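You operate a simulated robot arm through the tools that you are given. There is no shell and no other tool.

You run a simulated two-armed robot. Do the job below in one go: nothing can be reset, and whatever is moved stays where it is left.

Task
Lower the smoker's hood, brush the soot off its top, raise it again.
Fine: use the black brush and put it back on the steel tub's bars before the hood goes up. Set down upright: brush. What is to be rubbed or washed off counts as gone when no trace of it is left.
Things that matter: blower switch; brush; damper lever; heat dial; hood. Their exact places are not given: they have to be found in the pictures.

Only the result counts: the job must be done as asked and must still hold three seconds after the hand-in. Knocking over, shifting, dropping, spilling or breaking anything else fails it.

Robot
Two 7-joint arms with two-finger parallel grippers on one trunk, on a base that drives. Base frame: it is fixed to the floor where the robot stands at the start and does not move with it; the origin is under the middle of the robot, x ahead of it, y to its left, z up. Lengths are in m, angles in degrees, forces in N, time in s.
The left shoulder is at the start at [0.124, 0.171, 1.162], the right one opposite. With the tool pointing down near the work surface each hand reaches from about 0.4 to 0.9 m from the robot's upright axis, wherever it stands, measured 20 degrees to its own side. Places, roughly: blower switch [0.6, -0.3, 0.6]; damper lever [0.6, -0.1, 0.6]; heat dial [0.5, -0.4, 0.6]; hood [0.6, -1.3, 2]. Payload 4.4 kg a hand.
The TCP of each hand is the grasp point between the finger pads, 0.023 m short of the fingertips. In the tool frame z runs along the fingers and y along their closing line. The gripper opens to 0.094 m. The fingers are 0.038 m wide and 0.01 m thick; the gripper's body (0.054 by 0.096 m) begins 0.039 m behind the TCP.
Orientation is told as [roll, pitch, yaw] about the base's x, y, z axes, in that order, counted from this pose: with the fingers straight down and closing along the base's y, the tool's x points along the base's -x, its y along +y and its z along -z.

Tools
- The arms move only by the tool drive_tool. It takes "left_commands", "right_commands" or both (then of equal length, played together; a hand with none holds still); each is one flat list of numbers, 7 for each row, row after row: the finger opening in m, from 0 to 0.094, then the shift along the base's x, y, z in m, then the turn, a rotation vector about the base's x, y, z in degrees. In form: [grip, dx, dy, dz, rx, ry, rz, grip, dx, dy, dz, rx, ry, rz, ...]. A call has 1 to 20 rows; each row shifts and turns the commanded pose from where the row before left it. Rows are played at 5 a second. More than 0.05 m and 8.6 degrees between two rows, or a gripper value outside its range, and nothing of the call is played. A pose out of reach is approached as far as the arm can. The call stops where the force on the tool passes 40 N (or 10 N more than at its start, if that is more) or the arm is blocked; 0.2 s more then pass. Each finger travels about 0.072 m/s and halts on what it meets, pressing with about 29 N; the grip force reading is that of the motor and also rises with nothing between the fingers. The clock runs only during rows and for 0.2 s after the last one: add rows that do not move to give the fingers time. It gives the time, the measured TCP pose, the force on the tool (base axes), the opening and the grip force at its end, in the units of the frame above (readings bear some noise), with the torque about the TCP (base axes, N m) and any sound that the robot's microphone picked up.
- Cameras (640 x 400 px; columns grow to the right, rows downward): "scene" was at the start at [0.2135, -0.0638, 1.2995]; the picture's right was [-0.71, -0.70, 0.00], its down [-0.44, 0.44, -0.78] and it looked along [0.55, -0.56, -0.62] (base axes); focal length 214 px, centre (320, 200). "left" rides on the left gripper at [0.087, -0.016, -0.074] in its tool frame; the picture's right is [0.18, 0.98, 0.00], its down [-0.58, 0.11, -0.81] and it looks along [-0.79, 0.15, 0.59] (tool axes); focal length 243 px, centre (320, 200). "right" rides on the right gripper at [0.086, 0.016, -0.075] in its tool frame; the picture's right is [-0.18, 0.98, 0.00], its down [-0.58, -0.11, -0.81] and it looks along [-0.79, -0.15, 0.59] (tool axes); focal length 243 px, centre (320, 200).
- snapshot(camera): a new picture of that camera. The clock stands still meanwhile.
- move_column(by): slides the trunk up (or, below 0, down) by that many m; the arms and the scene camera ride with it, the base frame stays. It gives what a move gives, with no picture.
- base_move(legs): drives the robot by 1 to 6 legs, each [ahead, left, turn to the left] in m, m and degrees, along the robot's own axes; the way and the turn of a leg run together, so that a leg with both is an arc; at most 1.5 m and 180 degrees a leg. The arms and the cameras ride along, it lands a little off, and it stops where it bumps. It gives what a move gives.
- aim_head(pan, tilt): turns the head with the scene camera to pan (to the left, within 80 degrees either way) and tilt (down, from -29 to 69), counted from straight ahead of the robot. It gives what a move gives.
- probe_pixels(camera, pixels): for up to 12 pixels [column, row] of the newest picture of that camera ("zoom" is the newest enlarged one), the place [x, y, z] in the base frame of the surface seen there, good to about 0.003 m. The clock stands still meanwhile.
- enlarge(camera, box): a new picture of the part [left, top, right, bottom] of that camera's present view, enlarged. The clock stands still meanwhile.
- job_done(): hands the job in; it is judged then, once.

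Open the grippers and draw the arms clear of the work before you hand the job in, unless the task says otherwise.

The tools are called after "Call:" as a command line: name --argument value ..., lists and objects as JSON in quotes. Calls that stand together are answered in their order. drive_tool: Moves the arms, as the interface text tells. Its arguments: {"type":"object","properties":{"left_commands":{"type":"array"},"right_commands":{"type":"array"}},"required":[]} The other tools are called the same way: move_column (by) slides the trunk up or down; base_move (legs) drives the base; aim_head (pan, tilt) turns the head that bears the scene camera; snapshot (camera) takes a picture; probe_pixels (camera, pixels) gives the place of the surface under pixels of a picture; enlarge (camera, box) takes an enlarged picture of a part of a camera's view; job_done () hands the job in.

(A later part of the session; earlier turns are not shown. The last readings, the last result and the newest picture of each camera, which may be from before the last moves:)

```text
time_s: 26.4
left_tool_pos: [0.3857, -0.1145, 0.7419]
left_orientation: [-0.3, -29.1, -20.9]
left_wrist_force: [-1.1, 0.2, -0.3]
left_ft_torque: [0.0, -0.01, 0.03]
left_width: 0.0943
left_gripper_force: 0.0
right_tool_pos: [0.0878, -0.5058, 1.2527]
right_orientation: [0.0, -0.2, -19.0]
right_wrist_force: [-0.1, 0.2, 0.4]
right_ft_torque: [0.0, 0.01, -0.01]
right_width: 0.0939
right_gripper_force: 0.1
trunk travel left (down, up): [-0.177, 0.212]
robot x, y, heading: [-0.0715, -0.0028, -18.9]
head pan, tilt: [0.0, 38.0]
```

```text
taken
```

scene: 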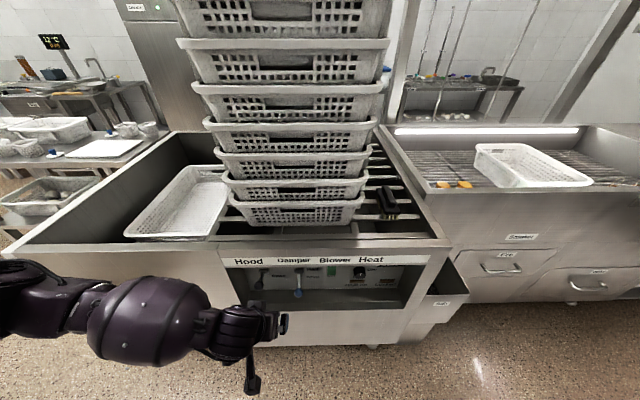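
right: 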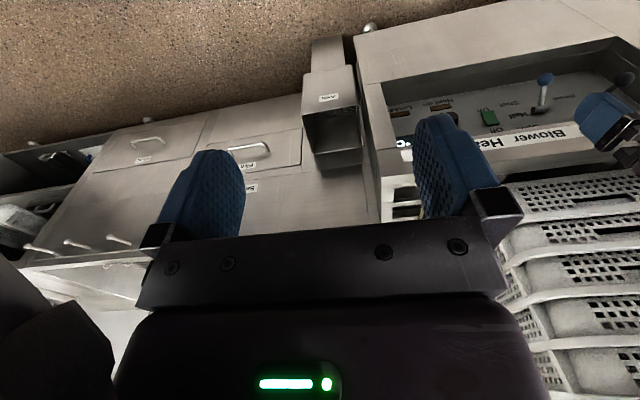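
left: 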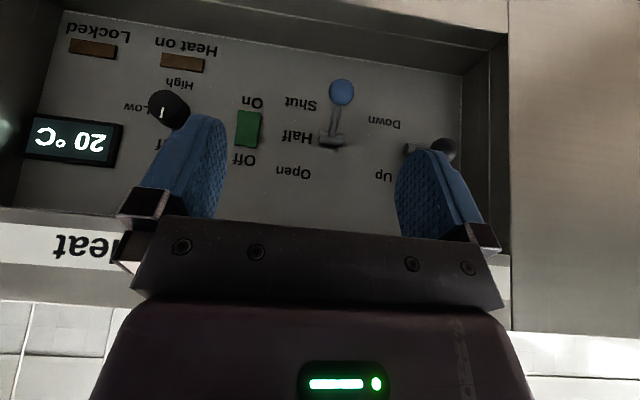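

Call:
enlarge --camera "left" --box '[208, 80, 304, 140]'

Call:
enlarge --camera "left" --box '[20, 10, 260, 160]'

Call:
probe_pixels --camera "left" --pixels '[[246, 113], [248, 120], [245, 128], [246, 137], [244, 143], [257, 130], [341, 92], [334, 132], [168, 108], [444, 148], [412, 150]]'

```text
6.67 times, centred on (256, 110) of left
```

zoom: 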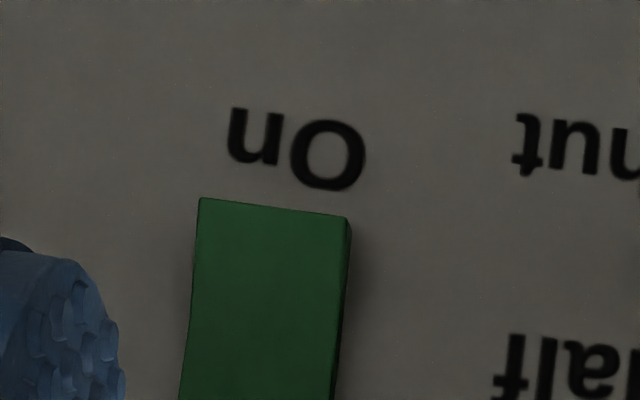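

```text
2.67 times, centred on (140, 85) of left
```

zoom: 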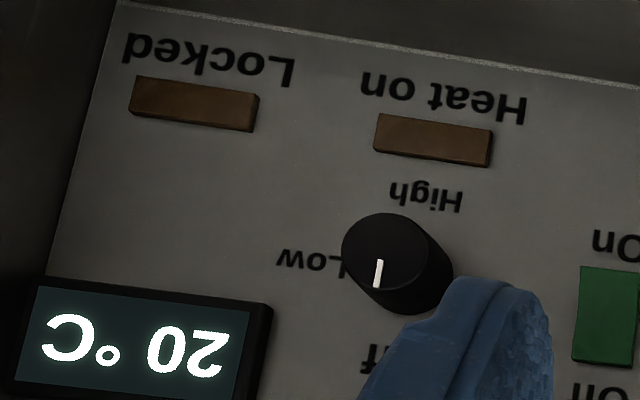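

```text
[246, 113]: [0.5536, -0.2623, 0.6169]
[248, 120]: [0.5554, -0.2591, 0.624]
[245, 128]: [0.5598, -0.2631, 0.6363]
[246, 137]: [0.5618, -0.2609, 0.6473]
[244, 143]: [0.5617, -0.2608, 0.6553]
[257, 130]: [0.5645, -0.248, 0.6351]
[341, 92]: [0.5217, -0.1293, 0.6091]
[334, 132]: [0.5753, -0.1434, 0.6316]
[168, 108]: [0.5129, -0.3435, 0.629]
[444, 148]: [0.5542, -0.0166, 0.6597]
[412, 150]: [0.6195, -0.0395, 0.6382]
```

The rocker's top (Off) end is pressed in (n≈-0.616 against -0.608 at the bottom), so the blower is off. Before touching the hood lever I draw the right arm inward, out of the hood's footprint.

Call:
drive_tool --right_commands '[0.094, 0.0304, 0.0278, 0, 0, 0, 0, 0.094, 0.0304, 0.0278, 0, 0, 0, 0, 0.094, 0.0304, 0.0278, 0, 0, 0, 0, 0.094, 0.0304, 0.0278, 0, 0, 0, 0, 0.094, 0.0304, 0.0278, 0, 0, 0, 0, 0.094, 0, 0, 0, 0, 0, 0]'

Call:
aim_head --pan -50 --tilt 0

Call:
snapshot --camera "scene"

```text
time_s: 27.8
left_tool_pos: [0.3854, -0.1156, 0.7408]
left_orientation: [-0.4, -29.1, -20.8]
left_wrist_force: [0.4, -0.2, 0.3]
left_ft_torque: [0.0, 0.01, 0.01]
left_width: 0.0942
left_gripper_force: 0.0
right_tool_pos: [0.2364, -0.3693, 1.2524]
right_orientation: [0.0, -0.1, -18.9]
right_wrist_force: [0.8, 0.0, 0.0]
right_ft_torque: [0.0, -0.01, 0.01]
right_width: 0.0941
right_gripper_force: 0.0
trunk travel left (down, up): [-0.177, 0.212]
robot x, y, heading: [-0.0756, 0.0009, -19.1]
head pan, tilt: [0.0, 38.0]
```

```text
time_s: 29.0
left_tool_pos: [0.3866, -0.1153, 0.7418]
left_orientation: [-0.2, -29.1, -20.7]
left_wrist_force: [-0.2, 0.4, -0.2]
left_ft_torque: [-0.01, -0.01, -0.01]
left_width: 0.0939
left_gripper_force: 0.1
right_tool_pos: [0.237, -0.3696, 1.2537]
right_orientation: [0.1, -0.2, -18.9]
right_wrist_force: [0.4, -0.2, 0.3]
right_ft_torque: [-0.02, 0.0, 0.02]
right_width: 0.0939
right_gripper_force: 0.1
trunk travel left (down, up): [-0.177, 0.212]
robot x, y, heading: [-0.0717, -0.0031, -19.1]
head pan, tilt: [-50.0, 0.0]
```

```text
taken
```

scene: 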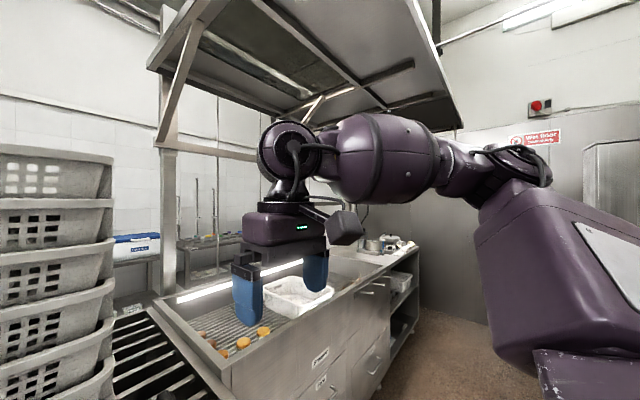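

I probe the right arm's parts and the hood edge to check that the arm isn't under the hood.

Call:
probe_pixels --camera "scene" --pixels '[[390, 160], [340, 165], [275, 150], [450, 165], [520, 160], [560, 220], [640, 220], [462, 120], [160, 65], [435, 30], [340, 230], [375, 70]]'

```text
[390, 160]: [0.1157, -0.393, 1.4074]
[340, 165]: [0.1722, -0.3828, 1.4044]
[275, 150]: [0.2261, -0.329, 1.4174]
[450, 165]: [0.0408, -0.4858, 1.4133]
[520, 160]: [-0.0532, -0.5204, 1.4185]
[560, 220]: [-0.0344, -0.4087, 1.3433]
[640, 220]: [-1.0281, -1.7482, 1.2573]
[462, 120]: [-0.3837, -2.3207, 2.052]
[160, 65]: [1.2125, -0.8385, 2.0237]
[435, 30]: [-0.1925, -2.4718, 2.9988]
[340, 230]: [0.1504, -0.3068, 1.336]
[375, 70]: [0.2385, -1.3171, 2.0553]
```

The arm is clear of the hood's front edge (n≈-0.36 against -0.23 for the forearm). I bring the left hand, fingers closed and tilted about 55°, to just before the hood lever.

Call:
drive_tool --left_commands '[0, 0.0188, 0.0248, -0.004, -1.64, -4.93, 0, 0, 0.0188, 0.0248, -0.004, -1.64, -4.93, 0, 0, 0.0188, 0.0248, -0.004, -1.64, -4.93, 0, 0, 0.0188, 0.0248, -0.004, -1.64, -4.93, 0, 0, 0.0188, 0.0248, -0.004, -1.64, -4.93, 0, 0, 0, 0, 0, 0, 0, 0]'

Call:
snapshot --camera "left"

Call:
aim_head --pan 0 --tilt 40

Call:
snapshot --camera "scene"

```text
time_s: 30.4
left_tool_pos: [0.445, -0.0751, 0.7493]
left_orientation: [2.5, -54.8, -22.2]
left_wrist_force: [0.6, 0.0, -0.2]
left_ft_torque: [0.0, 0.0, 0.02]
left_width: 0.0002
left_gripper_force: 28.8
left hand out of reach, approached as far as the arm can: row 3, 4, 5
right_tool_pos: [0.2378, -0.3689, 1.2531]
right_orientation: [-0.1, -0.1, -19.1]
right_wrist_force: [0.0, -0.2, 0.5]
right_ft_torque: [0.01, -0.03, -0.02]
right_width: 0.0939
right_gripper_force: 0.1
trunk travel left (down, up): [-0.177, 0.212]
robot x, y, heading: [-0.0731, 0.0037, -18.9]
head pan, tilt: [-50.0, 0.0]
```

```text
taken
```

left: 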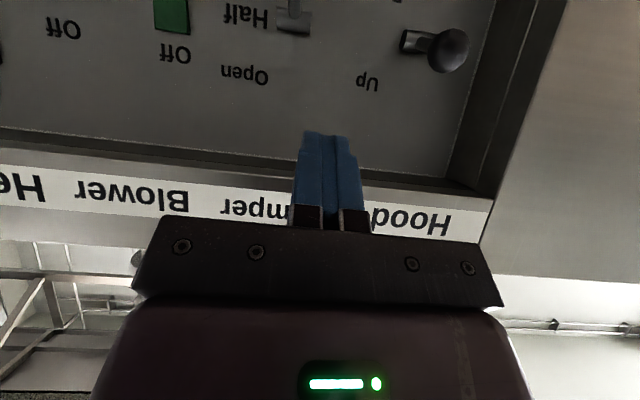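

```text
time_s: 31.6
left_tool_pos: [0.4447, -0.0748, 0.7488]
left_orientation: [2.5, -54.8, -22.0]
left_wrist_force: [-0.1, -0.6, 0.3]
left_ft_torque: [0.01, 0.02, -0.01]
left_width: 0.0
left_gripper_force: 29.1
right_tool_pos: [0.2388, -0.3691, 1.2542]
right_orientation: [0.0, -0.3, -19.0]
right_wrist_force: [-0.4, -0.8, 0.0]
right_ft_torque: [-0.01, 0.03, 0.02]
right_width: 0.0942
right_gripper_force: 0.0
trunk travel left (down, up): [-0.177, 0.212]
robot x, y, heading: [-0.0702, -0.0035, -19.1]
head pan, tilt: [0.0, 40.0]
```

```text
taken
```

scene: 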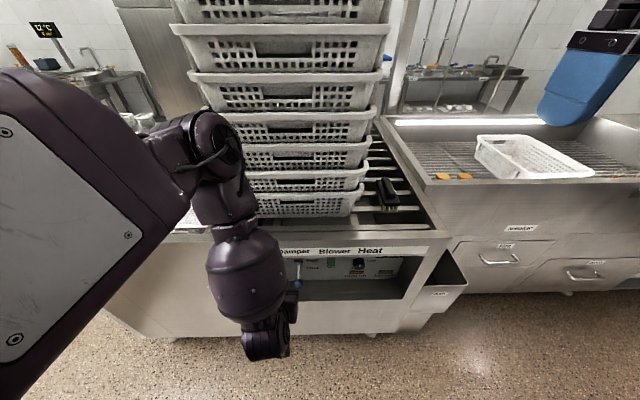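

The left arm ran out of reach in this folded pose. I probe its elbow against the crates and tub before choosing the next pose.

Call:
probe_pixels --camera "scene" --pixels '[[215, 130], [235, 190], [240, 225], [245, 280], [265, 340], [180, 160], [160, 190], [250, 160], [300, 152], [90, 120]]'

Call:
probe_pixels --camera "left" --pixels '[[448, 50], [412, 40], [367, 82], [330, 150], [460, 200], [300, 172]]'

```text
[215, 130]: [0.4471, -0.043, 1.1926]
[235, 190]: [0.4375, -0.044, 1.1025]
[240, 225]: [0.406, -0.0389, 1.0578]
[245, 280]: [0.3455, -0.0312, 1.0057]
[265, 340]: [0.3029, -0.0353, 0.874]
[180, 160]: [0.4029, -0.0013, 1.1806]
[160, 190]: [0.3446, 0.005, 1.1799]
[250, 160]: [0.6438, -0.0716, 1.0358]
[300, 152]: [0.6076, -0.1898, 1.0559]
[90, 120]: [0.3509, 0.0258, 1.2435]
```

```text
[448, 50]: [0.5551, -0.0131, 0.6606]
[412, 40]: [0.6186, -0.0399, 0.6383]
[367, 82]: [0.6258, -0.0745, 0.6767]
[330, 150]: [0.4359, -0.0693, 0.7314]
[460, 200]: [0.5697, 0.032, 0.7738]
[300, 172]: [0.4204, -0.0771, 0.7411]
```

The elbow is well clear of the crates. I try to back up a little more now that the robot stands parallel to the rear counter, giving the arm more room.

Call:
base_move --legs '[[-0.08, 0, 0]]'

```text
time_s: 32.7
left_tool_pos: [0.3801, -0.056, 0.7473]
left_orientation: [2.5, -54.6, -22.5]
left_wrist_force: [0.6, -0.5, -0.8]
left_ft_torque: [0.0, -0.04, 0.0]
left_width: 0.0001
left_gripper_force: 28.6
right_tool_pos: [0.1728, -0.349, 1.2541]
right_orientation: [0.0, -0.2, -19.2]
right_wrist_force: [0.1, 0.8, -0.2]
right_ft_torque: [0.04, 0.01, 0.01]
right_width: 0.094
right_gripper_force: 0.1
trunk travel left (down, up): [-0.177, 0.212]
robot x, y, heading: [-0.1392, 0.0184, -19.5]
head pan, tilt: [0.0, 40.0]
stopped in leg 1: the robot was blocked; the commanded pose is now the measured one
```

The robot gained 0.07 m. I now bring the closed left fingers to just in front of the hood knob (t≈-0.16, z≈0.725).

Call:
drive_tool --left_commands '[0, 0.0264, 0.0158, -0.0055, 0, 0, 0, 0, 0.0264, 0.0158, -0.0055, 0, 0, 0, 0, 0.0264, 0.0158, -0.0055, 0, 0, 0, 0, 0.0264, 0.0158, -0.0055, 0, 0, 0, 0, 0, 0, 0, 0, 0, 0]'

Call:
snapshot --camera "left"

Call:
snapshot --camera "scene"

```text
time_s: 33.9
left_tool_pos: [0.4539, -0.0782, 0.755]
left_orientation: [3.3, -54.5, -22.4]
left_wrist_force: [0.5, -0.1, -0.3]
left_ft_torque: [0.03, -0.02, 0.04]
left_width: 0.0
left_gripper_force: 28.9
left hand out of reach, approached as far as the arm can: row 1, 2, 3, 4
right_tool_pos: [0.1714, -0.3484, 1.2551]
right_orientation: [0.1, -0.4, -19.1]
right_wrist_force: [0.0, -0.7, 0.0]
right_ft_torque: [-0.01, -0.01, 0.01]
right_width: 0.0941
right_gripper_force: 0.0
trunk travel left (down, up): [-0.177, 0.212]
robot x, y, heading: [-0.1385, 0.0174, -19.6]
head pan, tilt: [0.0, 40.0]
```

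```text
taken
```

left: 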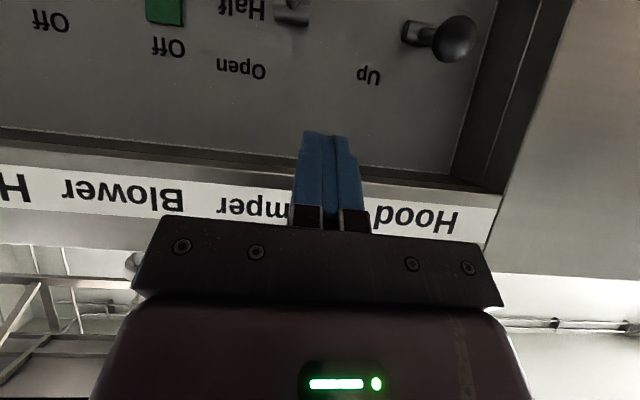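

```text
taken
```

scene: 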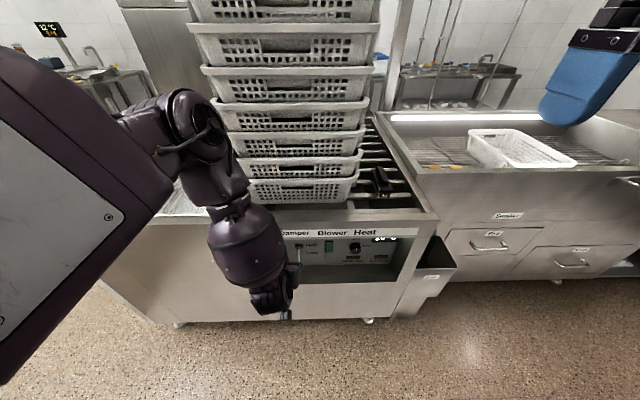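

The left wrist hits its limit because the forearm hangs steeply from a high elbow. I resync the hand to a slightly retracted pose and then lower the trunk so the forearm lies flatter.

Call:
drive_tool --left_commands '[0, -0.024, -0.027, 0.012, 0, 0, 0, 0, -0.024, -0.027, 0.012, 0, 0, 0, 0, -0.024, -0.027, 0.012, 0, 0, 0, 0, 0, 0, 0, 0, 0, 0]'

Call:
move_column --by -0.12

Call:
snapshot --camera "scene"

```text
time_s: 34.9
left_tool_pos: [0.3853, -0.1559, 0.7876]
left_orientation: [2.4, -54.7, -22.4]
left_wrist_force: [0.4, 1.2, -0.3]
left_ft_torque: [-0.02, -0.02, 0.02]
left_width: 0.0001
left_gripper_force: 29.0
right_tool_pos: [0.1725, -0.3485, 1.2552]
right_orientation: [0.0, -0.2, -19.1]
right_wrist_force: [-0.1, 0.8, 1.0]
right_ft_torque: [0.0, -0.01, 0.02]
right_width: 0.094
right_gripper_force: 0.0
trunk travel left (down, up): [-0.177, 0.212]
robot x, y, heading: [-0.1367, 0.0204, -19.2]
head pan, tilt: [0.0, 40.0]
```

```text
time_s: 36.4
left_tool_pos: [0.3802, -0.159, 0.6695]
left_orientation: [2.5, -54.9, -22.3]
left_wrist_force: [-0.2, -0.1, -0.4]
left_ft_torque: [0.0, 0.01, -0.01]
left_width: 0.0002
left_gripper_force: 29.3
right_tool_pos: [0.1705, -0.3481, 1.1359]
right_orientation: [-0.1, -0.5, -19.2]
right_wrist_force: [-0.6, 0.1, -0.4]
right_ft_torque: [-0.01, -0.01, -0.03]
right_width: 0.0942
right_gripper_force: 0.0
trunk travel left (down, up): [-0.057, 0.332]
robot x, y, heading: [-0.1373, 0.0187, -19.3]
head pan, tilt: [0.0, 40.0]
```

```text
taken
```

scene: 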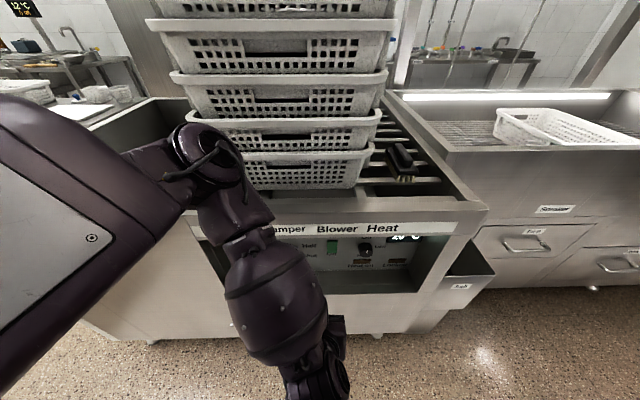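

The trunk is lower. I bring the left hand again toward the hood knob's front, t≈-0.16, z≈0.72.

Call:
drive_tool --left_commands '[0, 0.0196, 0.0336, 0.01, 0, 0, 0, 0, 0.0196, 0.0336, 0.01, 0, 0, 0, 0, 0.0196, 0.0336, 0.01, 0, 0, 0, 0, 0.0196, 0.0336, 0.01, 0, 0, 0, 0, 0.0196, 0.0336, 0.01, 0, 0, 0, 0, 0, 0, 0, 0, 0, 0]'

Call:
snapshot --camera "left"

Call:
snapshot --camera "scene"

```text
time_s: 37.8
left_tool_pos: [0.4489, -0.05, 0.7291]
left_orientation: [2.8, -54.6, -22.5]
left_wrist_force: [0.6, -0.3, 0.5]
left_ft_torque: [-0.03, 0.01, -0.03]
left_width: 0.0
left_gripper_force: 29.3
left hand out of reach, approached as far as the arm can: row 4, 5
right_tool_pos: [0.1716, -0.3473, 1.134]
right_orientation: [0.0, -0.3, -19.2]
right_wrist_force: [0.0, -0.1, 0.8]
right_ft_torque: [0.0, 0.0, -0.01]
right_width: 0.0939
right_gripper_force: 0.1
trunk travel left (down, up): [-0.057, 0.332]
robot x, y, heading: [-0.1357, 0.0179, -19.1]
head pan, tilt: [0.0, 40.0]
```

```text
taken
```

left: 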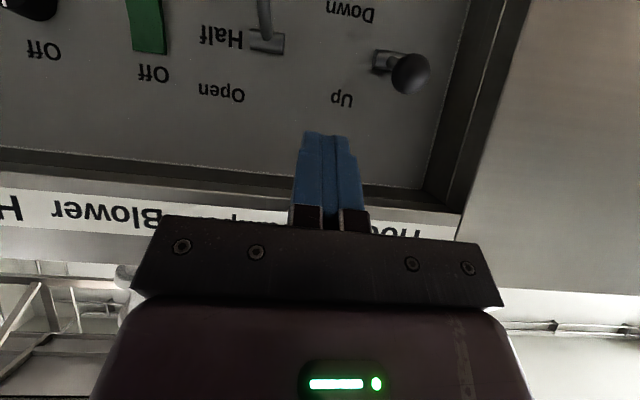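

```text
taken
```

scene: 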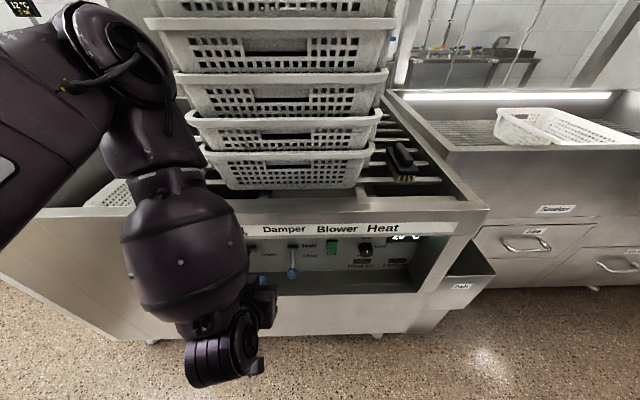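

The arm stops short at t≈-0.095, so instead of forcing the arm I shift the base 0.07 m to its left, carrying the hand in front of the hood knob (seen at (410,72) in the left picture).

Call:
base_move --legs '[[0.01, 0, 0], [0, 0.07, 0]]'

Call:
snapshot --camera "left"

```text
time_s: 39.4
left_tool_pos: [0.481, 0.0104, 0.7295]
left_orientation: [3.0, -54.6, -22.4]
left_wrist_force: [-0.2, 1.1, -0.2]
left_ft_torque: [0.01, -0.02, 0.02]
left_width: 0.0001
left_gripper_force: 29.0
right_tool_pos: [0.2037, -0.2878, 1.1345]
right_orientation: [0.0, -0.3, -19.2]
right_wrist_force: [0.4, -0.4, -1.0]
right_ft_torque: [-0.01, 0.04, -0.02]
right_width: 0.0941
right_gripper_force: 0.0
trunk travel left (down, up): [-0.057, 0.332]
robot x, y, heading: [-0.1022, 0.0789, -19.3]
head pan, tilt: [0.0, 40.0]
```

```text
taken
```

left: 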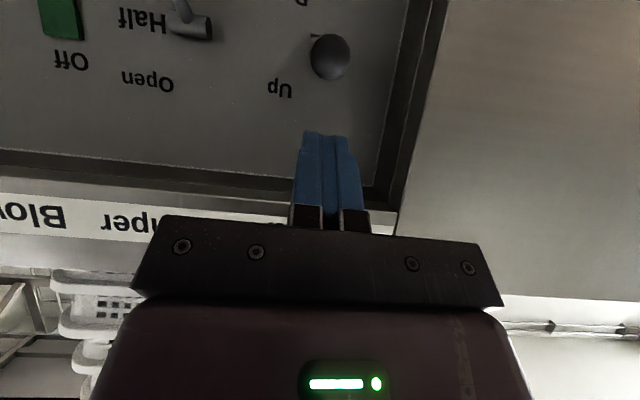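

The fingers are now in line with the hood knob. I go forward 0.085 m above the knob.

Call:
drive_tool --left_commands '[0, 0.027, -0.009, -0.006, 0, 0, 0, 0, 0.027, -0.009, -0.006, 0, 0, 0, 0, 0.027, -0.009, -0.006, 0, 0, 0, 0, 0, 0, 0, 0, 0, 0]'

Call:
snapshot --camera "left"

Call:
snapshot --camera "scene"

```text
time_s: 40.4
left_tool_pos: [0.5598, -0.0248, 0.7151]
left_orientation: [3.2, -54.6, -22.5]
left_wrist_force: [0.1, -0.1, -0.7]
left_ft_torque: [0.0, 0.0, 0.01]
left_width: 0.0
left_gripper_force: 28.6
left hand out of reach, approached as far as the arm can: row 1, 2
right_tool_pos: [0.2023, -0.2876, 1.1341]
right_orientation: [0.0, -0.3, -19.2]
right_wrist_force: [0.2, -1.5, 0.2]
right_ft_torque: [-0.03, -0.03, 0.0]
right_width: 0.0942
right_gripper_force: 0.0
trunk travel left (down, up): [-0.057, 0.332]
robot x, y, heading: [-0.1055, 0.0801, -19.2]
head pan, tilt: [0.0, 40.0]
```

```text
taken
```

left: 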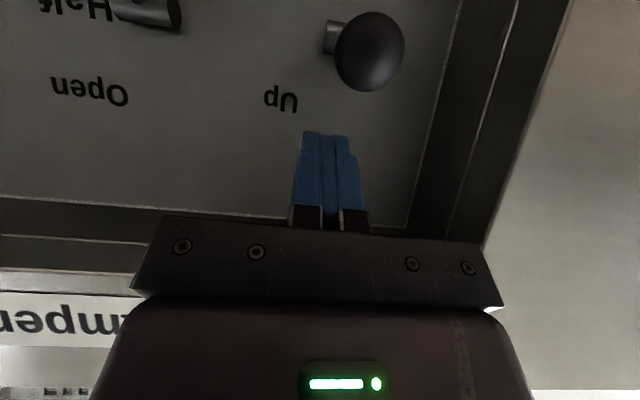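

```text
taken
```

scene: 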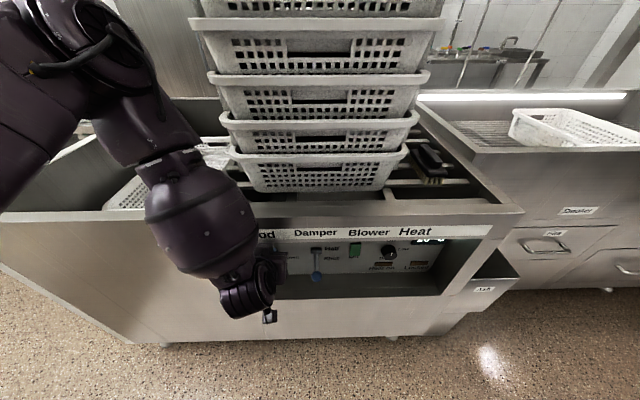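

The fingertips are right over the knob (knob at (370,50), slightly left of the fingers in base terms). I shift 7 mm left and push down in small steps.

Call:
drive_tool --left_commands '[0, 0.0022, 0.0066, 0, 0, 0, 0, 0, 0, 0, -0.01, 0, 0, 0, 0, 0, 0, -0.01, 0, 0, 0, 0, 0, 0, -0.008, 0, 0, 0, 0, 0, 0, -0.008, 0, 0, 0, 0, 0, 0, -0.008, 0, 0, 0, 0, 0, 0, -0.008, 0, 0, 0]'

Call:
snapshot --camera "left"

```text
time_s: 42.0
left_tool_pos: [0.5545, -0.0373, 0.6703]
left_orientation: [3.2, -54.5, -22.3]
left_wrist_force: [-0.2, 0.2, -0.6]
left_ft_torque: [0.0, 0.03, 0.0]
left_width: 0.0004
left_gripper_force: 28.8
left hand out of reach, approached as far as the arm can: row 1, 2, 3, 5, 7
right_tool_pos: [0.2028, -0.2879, 1.1337]
right_orientation: [0.0, -0.3, -19.2]
right_wrist_force: [0.1, 0.3, 1.3]
right_ft_torque: [0.01, -0.01, 0.0]
right_width: 0.0942
right_gripper_force: 0.1
trunk travel left (down, up): [-0.057, 0.332]
robot x, y, heading: [-0.1049, 0.0828, -19.2]
head pan, tilt: [0.0, 40.0]
```

```text
taken
```

left: 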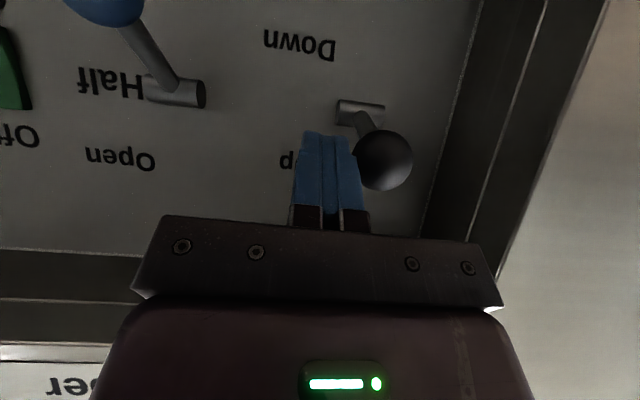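

The hand drifted right of the knob because of the reach limit, touching nothing. I raise it and withdraw, then shift the base a further 0.05 m left.

Call:
drive_tool --left_commands '[0, 0, 0, 0.02, 0, 0, 0, 0, 0, 0, 0.025, 0, 0, 0, 0, -0.027, 0.009, 0.006, 0, 0, 0, 0, -0.027, 0.009, 0.006, 0, 0, 0, 0, -0.027, 0.009, 0.004, 0, 0, 0, 0, 0, 0, 0, 0, 0, 0]'

Call:
base_move --legs '[[0, 0.05, 0]]'

Call:
snapshot --camera "left"

```text
time_s: 43.4
left_tool_pos: [0.4731, -0.0108, 0.7324]
left_orientation: [2.9, -54.6, -22.4]
left_wrist_force: [-0.2, -0.7, -0.6]
left_ft_torque: [-0.01, 0.01, 0.04]
left_width: 0.0001
left_gripper_force: 28.8
right_tool_pos: [0.2038, -0.2873, 1.1344]
right_orientation: [0.0, -0.3, -19.1]
right_wrist_force: [-0.2, -1.1, -0.6]
right_ft_torque: [0.0, 0.0, -0.02]
right_width: 0.0943
right_gripper_force: 0.1
trunk travel left (down, up): [-0.057, 0.332]
robot x, y, heading: [-0.1013, 0.0818, -19.0]
head pan, tilt: [0.0, 40.0]
```

```text
time_s: 44.5
left_tool_pos: [0.491, 0.0365, 0.7322]
left_orientation: [2.9, -54.6, -22.4]
left_wrist_force: [-0.6, 0.5, 0.4]
left_ft_torque: [0.01, 0.02, -0.02]
left_width: 0.0001
left_gripper_force: 29.0
right_tool_pos: [0.2195, -0.2407, 1.1342]
right_orientation: [0.0, -0.3, -19.2]
right_wrist_force: [-0.2, 1.0, -0.1]
right_ft_torque: [-0.01, -0.01, 0.01]
right_width: 0.0941
right_gripper_force: 0.1
trunk travel left (down, up): [-0.057, 0.332]
robot x, y, heading: [-0.0916, 0.1295, -19.6]
head pan, tilt: [0.0, 40.0]
```

```text
taken
```

left: 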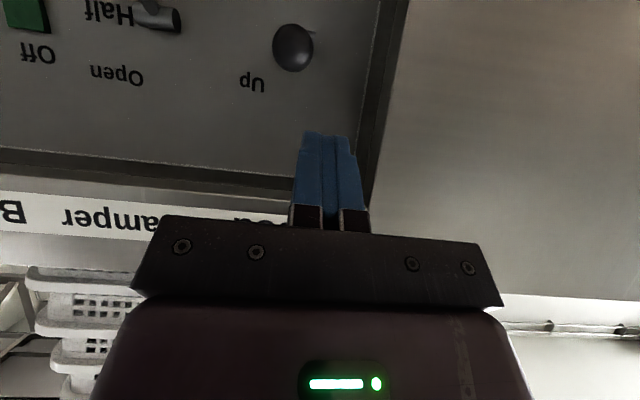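

Now there is margin to the left. I move 0.03 m right to align and go forward above the knob again.

Call:
drive_tool --left_commands '[0, -0.0095, -0.0285, 0, 0, 0, 0, 0, 0.027, -0.009, -0.006, 0, 0, 0, 0, 0.027, -0.009, -0.006, 0, 0, 0, 0, 0.027, -0.009, -0.006, 0, 0, 0, 0, 0, 0, 0, 0, 0, 0]'

Call:
snapshot --camera "left"

```text
time_s: 45.8
left_tool_pos: [0.5626, -0.0173, 0.7148]
left_orientation: [3.0, -54.5, -22.5]
left_wrist_force: [0.0, 0.0, -0.3]
left_ft_torque: [0.01, 0.0, 0.05]
left_width: 0.0001
left_gripper_force: 29.3
right_tool_pos: [0.2185, -0.2414, 1.1342]
right_orientation: [0.0, -0.2, -19.3]
right_wrist_force: [0.2, 0.4, 0.2]
right_ft_torque: [0.01, -0.01, -0.01]
right_width: 0.094
right_gripper_force: 0.0
trunk travel left (down, up): [-0.057, 0.332]
robot x, y, heading: [-0.093, 0.126, -19.5]
head pan, tilt: [0.0, 40.0]
```

```text
taken
```

left: 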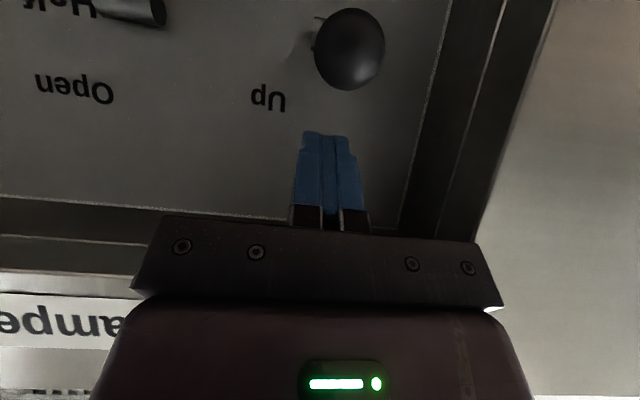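

I probe the knob and fingertip positions to align exactly before pushing.

Call:
probe_pixels --camera "left" --pixels '[[350, 48], [335, 48], [365, 48], [350, 80], [327, 136], [312, 150], [345, 150]]'

```text
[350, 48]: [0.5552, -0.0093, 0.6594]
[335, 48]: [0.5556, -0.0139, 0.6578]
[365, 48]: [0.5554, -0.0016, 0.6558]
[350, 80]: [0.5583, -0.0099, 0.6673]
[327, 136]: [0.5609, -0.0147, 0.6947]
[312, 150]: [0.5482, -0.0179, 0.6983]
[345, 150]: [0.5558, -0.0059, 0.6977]
```

The fingertip is about 4 mm right of the knob's centre and 3 cm above. I shift 4 mm left and push down.

Call:
drive_tool --left_commands '[0, 0.003, 0.004, -0.006, 0, 0, 0, 0, 0, 0, -0.01, 0, 0, 0, 0, 0, 0, -0.01, 0, 0, 0, 0, 0, 0, -0.008, 0, 0, 0, 0, 0, 0, -0.008, 0, 0, 0, 0, 0, 0, -0.008, 0, 0, 0, 0, 0, 0, -0.008, 0, 0, 0]'

Call:
snapshot --camera "left"

```text
time_s: 47.4
left_tool_pos: [0.5663, -0.0147, 0.6563]
left_orientation: [2.8, -54.7, -22.5]
left_wrist_force: [-0.3, 0.9, -0.6]
left_ft_torque: [-0.01, 0.0, 0.01]
left_width: 0.0001
left_gripper_force: 28.3
right_tool_pos: [0.2202, -0.2407, 1.1349]
right_orientation: [-0.1, -0.3, -19.2]
right_wrist_force: [0.9, -0.2, 0.4]
right_ft_torque: [0.0, 0.02, 0.01]
right_width: 0.0939
right_gripper_force: 0.0
trunk travel left (down, up): [-0.057, 0.332]
robot x, y, heading: [-0.0911, 0.1259, -19.6]
head pan, tilt: [0.0, 40.0]
```

```text
taken
```

left: 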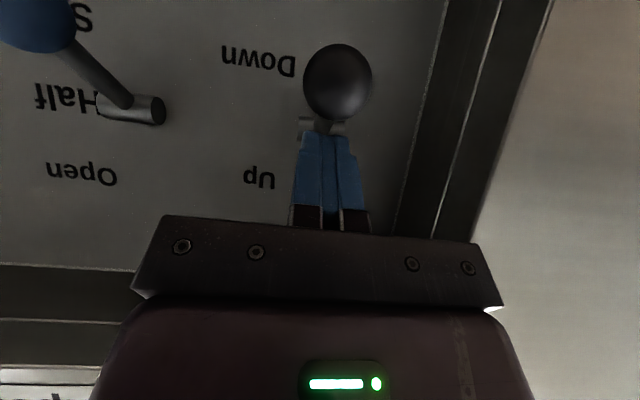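

The lever has gone over to Down without resistance. I look at the hood to see whether it is moving.

Call:
aim_head --pan -45 --tilt -5

Call:
snapshot --camera "scene"

Call:
snapshot --camera "left"

```text
time_s: 48.5
left_tool_pos: [0.5661, -0.0144, 0.657]
left_orientation: [3.0, -54.6, -22.5]
left_wrist_force: [0.7, -0.6, 0.0]
left_ft_torque: [0.02, 0.0, -0.04]
left_width: 0.0
left_gripper_force: 29.0
right_tool_pos: [0.2185, -0.2411, 1.1343]
right_orientation: [0.1, -0.4, -19.3]
right_wrist_force: [0.1, 0.7, -0.2]
right_ft_torque: [0.0, -0.02, -0.02]
right_width: 0.094
right_gripper_force: 0.1
trunk travel left (down, up): [-0.057, 0.332]
robot x, y, heading: [-0.0901, 0.128, -19.3]
head pan, tilt: [-45.0, -5.0]
```

```text
taken
```

scene: 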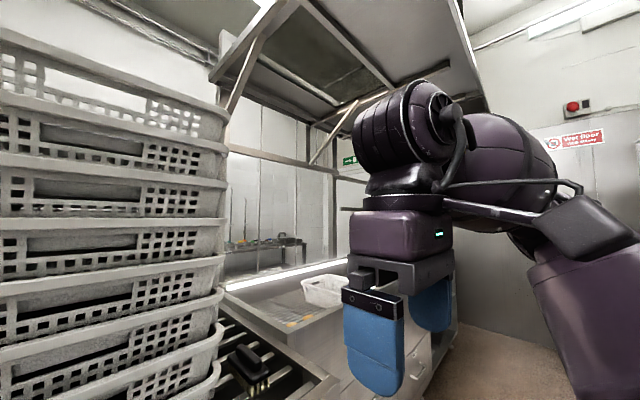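

```text
taken
```

left: 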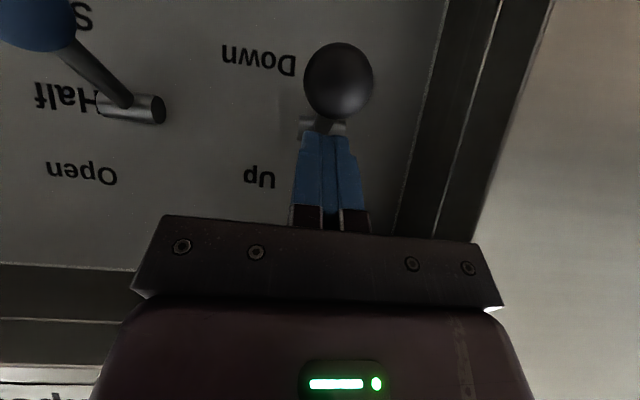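

The lever holds at Down. I withdraw the left hand (up slightly, then back) and let time pass, then check the hood and the lamps.

Call:
drive_tool --left_commands '[0, -0.027, 0.009, 0.01, 0, 0, 0, 0, -0.027, 0.009, 0.01, 0, 0, 0, 0, -0.027, 0.009, 0.01, 0, 0, 0, 0, -0.02, 0.006, 0, 0, 0, 0, 0, 0, 0, 0, 0, 0, 0, 0, 0, 0, 0, 0, 0, 0, 0, 0, 0, 0, 0, 0, 0, 0, 0, 0, 0, 0, 0, 0]'

Call:
snapshot --camera "scene"

Call:
snapshot --camera "left"

```text
time_s: 50.3
left_tool_pos: [0.4652, 0.0179, 0.6872]
left_orientation: [2.9, -54.6, -22.5]
left_wrist_force: [0.4, -0.3, -0.8]
left_ft_torque: [0.01, 0.02, -0.01]
left_width: 0.0001
left_gripper_force: 29.0
right_tool_pos: [0.2195, -0.2407, 1.1339]
right_orientation: [0.0, -0.3, -19.4]
right_wrist_force: [0.8, -0.6, -0.2]
right_ft_torque: [0.04, 0.01, 0.0]
right_width: 0.0942
right_gripper_force: 0.0
trunk travel left (down, up): [-0.057, 0.332]
robot x, y, heading: [-0.0883, 0.1269, -19.5]
head pan, tilt: [-45.0, -5.0]
```

```text
taken
```

scene: 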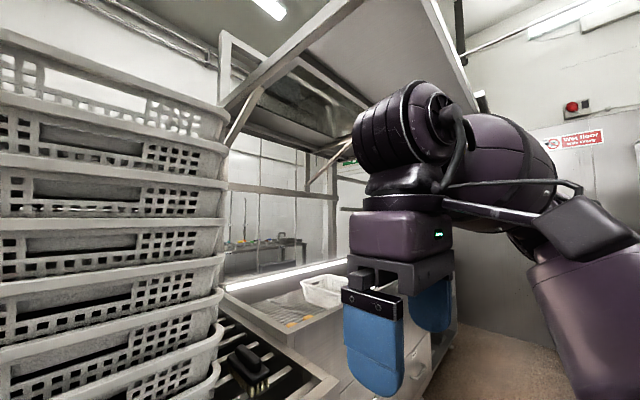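

```text
taken
```

left: 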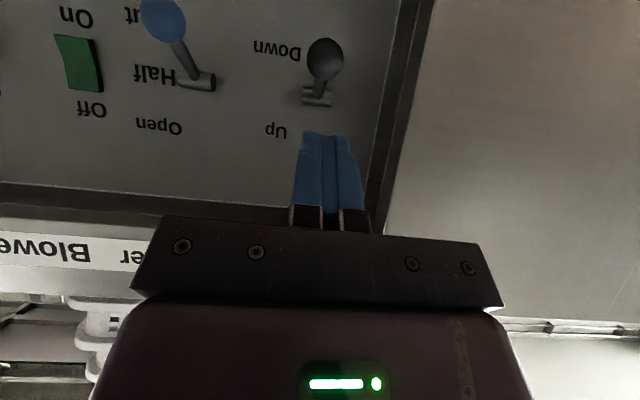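

The hood is coming down. I wait another few seconds and probe its edge.

Call:
drive_tool --left_commands '[0, 0, 0, 0, 0, 0, 0, 0, 0, 0, 0, 0, 0, 0, 0, 0, 0, 0, 0, 0, 0, 0, 0, 0, 0, 0, 0, 0, 0, 0, 0, 0, 0, 0, 0, 0, 0, 0, 0, 0, 0, 0, 0, 0, 0, 0, 0, 0, 0, 0, 0, 0, 0, 0, 0, 0, 0, 0, 0, 0, 0, 0, 0, 0, 0, 0, 0, 0, 0, 0]'

Call:
snapshot --camera "scene"

Call:
probe_pixels --camera "scene" --pixels '[[225, 100], [240, 110], [330, 30], [440, 20], [475, 90], [350, 80]]'

```text
time_s: 52.5
left_tool_pos: [0.464, 0.0196, 0.6884]
left_orientation: [2.9, -54.7, -22.5]
left_wrist_force: [0.9, 0.3, -0.3]
left_ft_torque: [-0.02, 0.0, 0.03]
left_width: 0.0001
left_gripper_force: 29.0
right_tool_pos: [0.2196, -0.2411, 1.1342]
right_orientation: [0.0, -0.3, -19.3]
right_wrist_force: [0.0, 0.7, 0.7]
right_ft_torque: [0.0, 0.02, -0.03]
right_width: 0.0939
right_gripper_force: 0.0
trunk travel left (down, up): [-0.057, 0.332]
robot x, y, heading: [-0.0889, 0.1289, -19.3]
head pan, tilt: [-45.0, -5.0]
```

```text
taken
```

scene: 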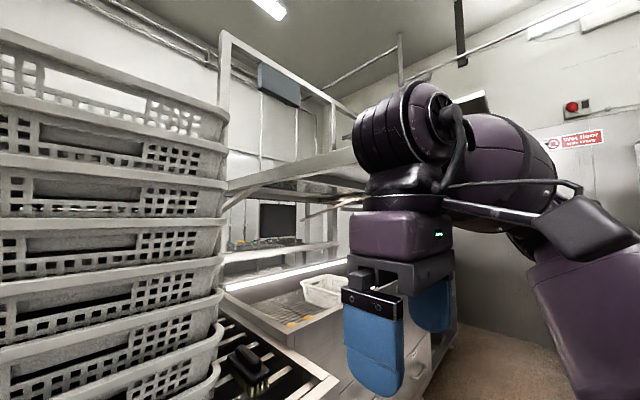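

```text
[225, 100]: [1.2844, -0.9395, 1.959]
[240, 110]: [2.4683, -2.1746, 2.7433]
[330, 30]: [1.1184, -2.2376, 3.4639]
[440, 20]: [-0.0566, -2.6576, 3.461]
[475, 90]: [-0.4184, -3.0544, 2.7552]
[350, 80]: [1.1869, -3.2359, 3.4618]
```

The hood's edge is now near row 165–190 and still descending. I wait a few more seconds.

Call:
drive_tool --left_commands '[0, 0, 0, 0, 0, 0, 0, 0, 0, 0, 0, 0, 0, 0, 0, 0, 0, 0, 0, 0, 0, 0, 0, 0, 0, 0, 0, 0, 0, 0, 0, 0, 0, 0, 0, 0, 0, 0, 0, 0, 0, 0, 0, 0, 0, 0, 0, 0, 0, 0, 0, 0, 0, 0, 0, 0, 0, 0, 0, 0, 0, 0, 0, 0, 0, 0, 0, 0, 0, 0, 0, 0, 0, 0, 0, 0, 0, 0, 0, 0, 0, 0, 0, 0, 0, 0, 0, 0, 0, 0, 0]'

Call:
snapshot --camera "scene"

Call:
snapshot --camera "left"

```text
time_s: 55.3
left_tool_pos: [0.4653, 0.0182, 0.6865]
left_orientation: [2.9, -54.7, -22.5]
left_wrist_force: [0.5, 0.2, 0.7]
left_ft_torque: [-0.01, 0.0, 0.01]
left_width: 0.0
left_gripper_force: 28.7
right_tool_pos: [0.2195, -0.2402, 1.1342]
right_orientation: [0.0, -0.3, -19.3]
right_wrist_force: [-0.4, 0.4, -0.4]
right_ft_torque: [-0.03, 0.04, 0.02]
right_width: 0.0939
right_gripper_force: 0.1
trunk travel left (down, up): [-0.057, 0.332]
robot x, y, heading: [-0.0896, 0.1268, -19.4]
head pan, tilt: [-45.0, -5.0]
```

```text
taken
```

scene: 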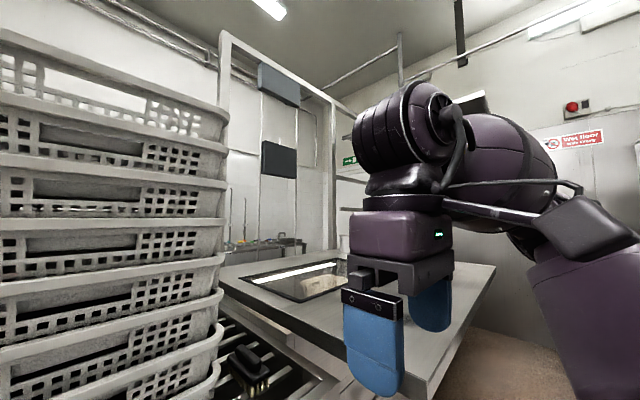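

```text
taken
```

left: 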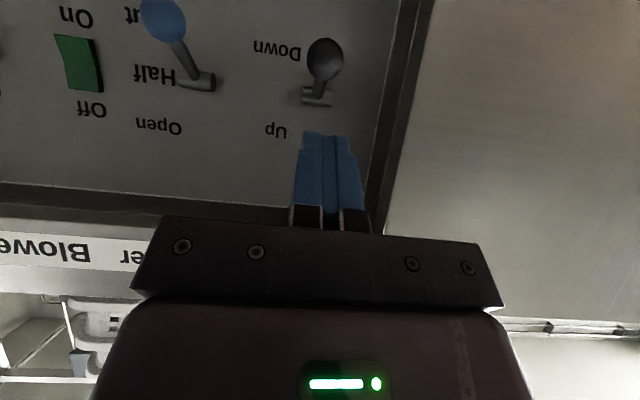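

The hood has come down over the counter as a flat lid (top at about (370,310)). I aim the head to see its top and the soot.

Call:
aim_head --pan -55 --tilt 25

Call:
snapshot --camera "scene"

Call:
snapshot --camera "right"

```text
time_s: 56.2
left_tool_pos: [0.464, 0.0187, 0.6882]
left_orientation: [2.9, -54.6, -22.5]
left_wrist_force: [0.9, 0.2, -0.3]
left_ft_torque: [0.01, 0.01, -0.02]
left_width: 0.0
left_gripper_force: 28.9
right_tool_pos: [0.2192, -0.2408, 1.1352]
right_orientation: [0.0, -0.3, -19.3]
right_wrist_force: [1.1, -0.4, 0.8]
right_ft_torque: [0.01, 0.02, 0.02]
right_width: 0.094
right_gripper_force: 0.1
trunk travel left (down, up): [-0.057, 0.332]
robot x, y, heading: [-0.0878, 0.1275, -19.4]
head pan, tilt: [-55.0, 25.0]
```

```text
taken
```

scene: 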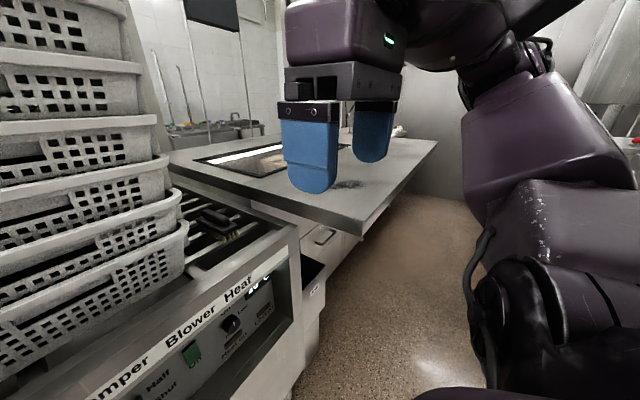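

```text
taken
```

right: 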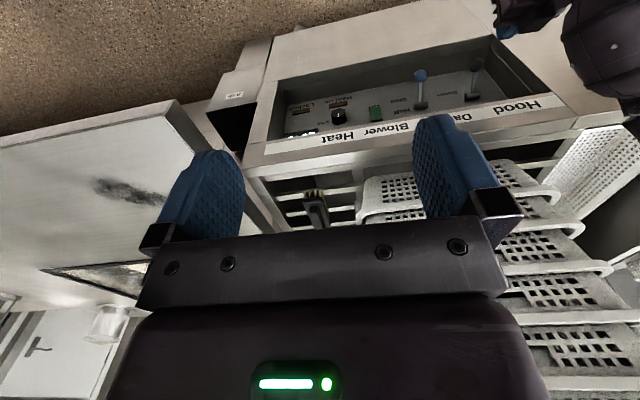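

The soot patch shows at about (130,190) in the right camera. I probe it and the lid's corners, and the brush at (315,205).

Call:
probe_pixels --camera "right" --pixels '[[130, 190], [100, 183], [155, 200], [95, 190], [175, 105], [45, 270], [140, 265], [185, 120], [315, 195], [320, 220], [60, 150], [110, 340]]'

Call:
enlarge --camera "right" --box '[0, 100, 240, 250]'

Call:
enlarge --camera "scene" --box '[160, 110, 448, 290]'

```text
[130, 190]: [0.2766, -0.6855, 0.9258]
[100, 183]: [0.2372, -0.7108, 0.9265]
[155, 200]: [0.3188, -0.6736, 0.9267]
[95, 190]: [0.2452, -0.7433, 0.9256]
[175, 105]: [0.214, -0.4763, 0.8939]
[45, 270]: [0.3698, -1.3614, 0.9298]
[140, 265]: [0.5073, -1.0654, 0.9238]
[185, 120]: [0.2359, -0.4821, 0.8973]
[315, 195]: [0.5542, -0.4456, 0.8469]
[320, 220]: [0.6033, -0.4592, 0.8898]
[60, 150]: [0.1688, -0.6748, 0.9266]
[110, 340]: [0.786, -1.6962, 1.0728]
```

```text
2.67 times, centred on (120, 175) of right
```

zoom: 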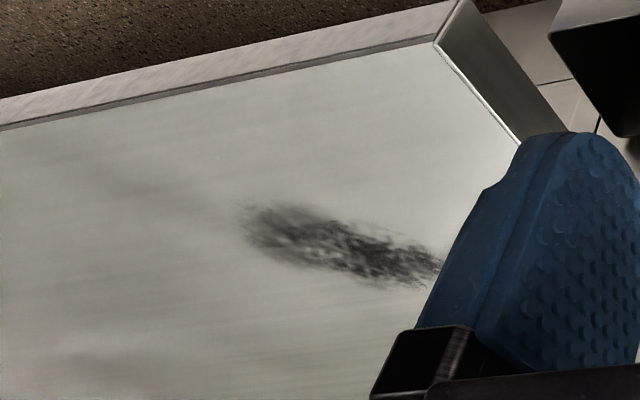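

```text
2.22 times, centred on (304, 200) of scene
```

zoom: 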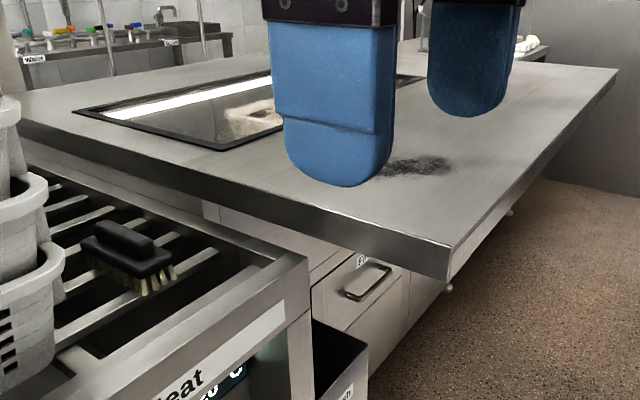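

The lid's top is at z≈0.926, the soot around [0.277,-0.686], about 0.1 m long. I raise the left hand back upright and clear of the panel, and raise the trunk again.

Call:
drive_tool --left_commands '[0, -0.005, 0.005, 0.04, 2.2, 6.6, 0, 0, -0.005, 0.005, 0.04, 2.2, 6.6, 0, 0, -0.005, 0.005, 0.045, 2.2, 6.6, 0, 0, 0, 0.005, 0.045, 2.2, 6.6, 0, 0, 0, 0.005, 0.045, 2.2, 6.6, 0, 0, 0, 0.005, 0.045, 2.2, 6.6, 0, 0, 0, 0.005, 0.045, 2.2, 6.6, 0, 0, 0, 0.005, 0.045, 1.4, 4.2, 0, 0, 0, 0, 0, 0, 0, 0]'

Call:
move_column --by 0.12

Call:
aim_head --pan -25 --tilt 40

Call:
snapshot --camera "scene"

```text
time_s: 58.2
left_tool_pos: [0.4533, 0.0452, 0.9717]
left_orientation: [0.0, -8.5, -20.8]
left_wrist_force: [-1.2, -0.2, 0.4]
left_ft_torque: [-0.01, 0.0, 0.02]
left_width: 0.0
left_gripper_force: 28.5
left hand out of reach, approached as far as the arm can: row 3, 4, 5
right_tool_pos: [0.2194, -0.2409, 1.1338]
right_orientation: [0.0, -0.3, -19.4]
right_wrist_force: [-0.8, 0.7, 0.6]
right_ft_torque: [0.0, -0.01, 0.0]
right_width: 0.0939
right_gripper_force: 0.0
trunk travel left (down, up): [-0.057, 0.332]
robot x, y, heading: [-0.0883, 0.1331, -19.4]
head pan, tilt: [-55.0, 25.0]
```

```text
time_s: 59.7
left_tool_pos: [0.4567, 0.0444, 1.0871]
left_orientation: [0.1, -8.2, -20.7]
left_wrist_force: [-1.1, -0.3, 0.2]
left_ft_torque: [0.01, 0.02, -0.01]
left_width: 0.0
left_gripper_force: 29.1
right_tool_pos: [0.2219, -0.2422, 1.2517]
right_orientation: [-0.1, -0.1, -19.3]
right_wrist_force: [0.7, -0.3, 0.5]
right_ft_torque: [-0.01, 0.02, -0.01]
right_width: 0.0938
right_gripper_force: 0.1
trunk travel left (down, up): [-0.177, 0.212]
robot x, y, heading: [-0.0871, 0.1274, -19.4]
head pan, tilt: [-55.0, 25.0]
```

```text
time_s: 60.7
left_tool_pos: [0.4564, 0.0435, 1.0908]
left_orientation: [0.0, -8.3, -20.8]
left_wrist_force: [0.2, -0.6, 0.3]
left_ft_torque: [0.01, 0.0, -0.04]
left_width: 0.0
left_gripper_force: 29.0
right_tool_pos: [0.2193, -0.242, 1.2548]
right_orientation: [0.1, -0.2, -19.4]
right_wrist_force: [1.2, -0.2, 0.3]
right_ft_torque: [-0.01, 0.04, -0.02]
right_width: 0.0941
right_gripper_force: 0.0
trunk travel left (down, up): [-0.177, 0.212]
robot x, y, heading: [-0.0864, 0.1262, -19.5]
head pan, tilt: [-25.0, 40.0]
```

```text
taken
```

scene: 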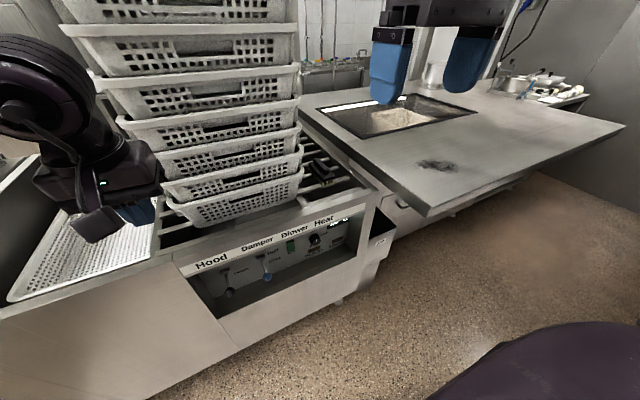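

I check how far forward the left arm's elbow sits before driving right.

Call:
probe_pixels --camera "scene" --pixels '[[60, 90], [30, 60], [100, 190], [130, 160], [90, 230], [80, 140], [300, 170], [280, 190], [325, 175], [437, 165], [160, 135], [265, 110]]'

Call:
enlarge --camera "scene" --box '[250, 130, 378, 210]'

```text
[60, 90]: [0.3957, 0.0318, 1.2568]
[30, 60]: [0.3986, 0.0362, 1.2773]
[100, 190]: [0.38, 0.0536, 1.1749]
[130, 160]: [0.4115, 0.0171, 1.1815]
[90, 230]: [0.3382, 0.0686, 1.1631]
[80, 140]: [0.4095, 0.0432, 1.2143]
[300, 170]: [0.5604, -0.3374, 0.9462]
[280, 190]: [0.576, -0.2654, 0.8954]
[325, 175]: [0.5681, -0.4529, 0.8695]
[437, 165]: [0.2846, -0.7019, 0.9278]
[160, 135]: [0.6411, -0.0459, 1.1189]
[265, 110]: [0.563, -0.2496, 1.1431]
```

```text
5.00 times, centred on (314, 170) of scene
```

zoom: 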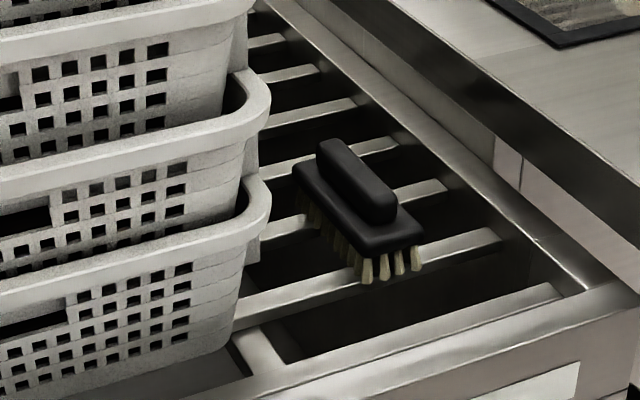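

The brush has a raised oblong grip on its black base, bristles down across the bars. I probe grip ends, base corners and the bars in this zoom.

Call:
probe_pixels --camera "zoom" --pixels '[[325, 150], [340, 145], [360, 175], [385, 190], [375, 212], [350, 185], [300, 175], [415, 230], [365, 245], [385, 270], [340, 240], [478, 238]]'

```text
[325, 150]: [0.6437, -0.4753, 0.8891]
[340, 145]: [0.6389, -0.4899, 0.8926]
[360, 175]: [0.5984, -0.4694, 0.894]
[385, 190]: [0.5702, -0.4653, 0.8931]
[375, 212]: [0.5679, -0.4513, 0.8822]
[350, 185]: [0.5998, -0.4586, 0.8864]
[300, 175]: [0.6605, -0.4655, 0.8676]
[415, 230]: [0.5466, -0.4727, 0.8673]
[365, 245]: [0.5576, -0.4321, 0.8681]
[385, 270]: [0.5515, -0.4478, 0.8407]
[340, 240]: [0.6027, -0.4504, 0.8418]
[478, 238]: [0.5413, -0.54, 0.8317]
```

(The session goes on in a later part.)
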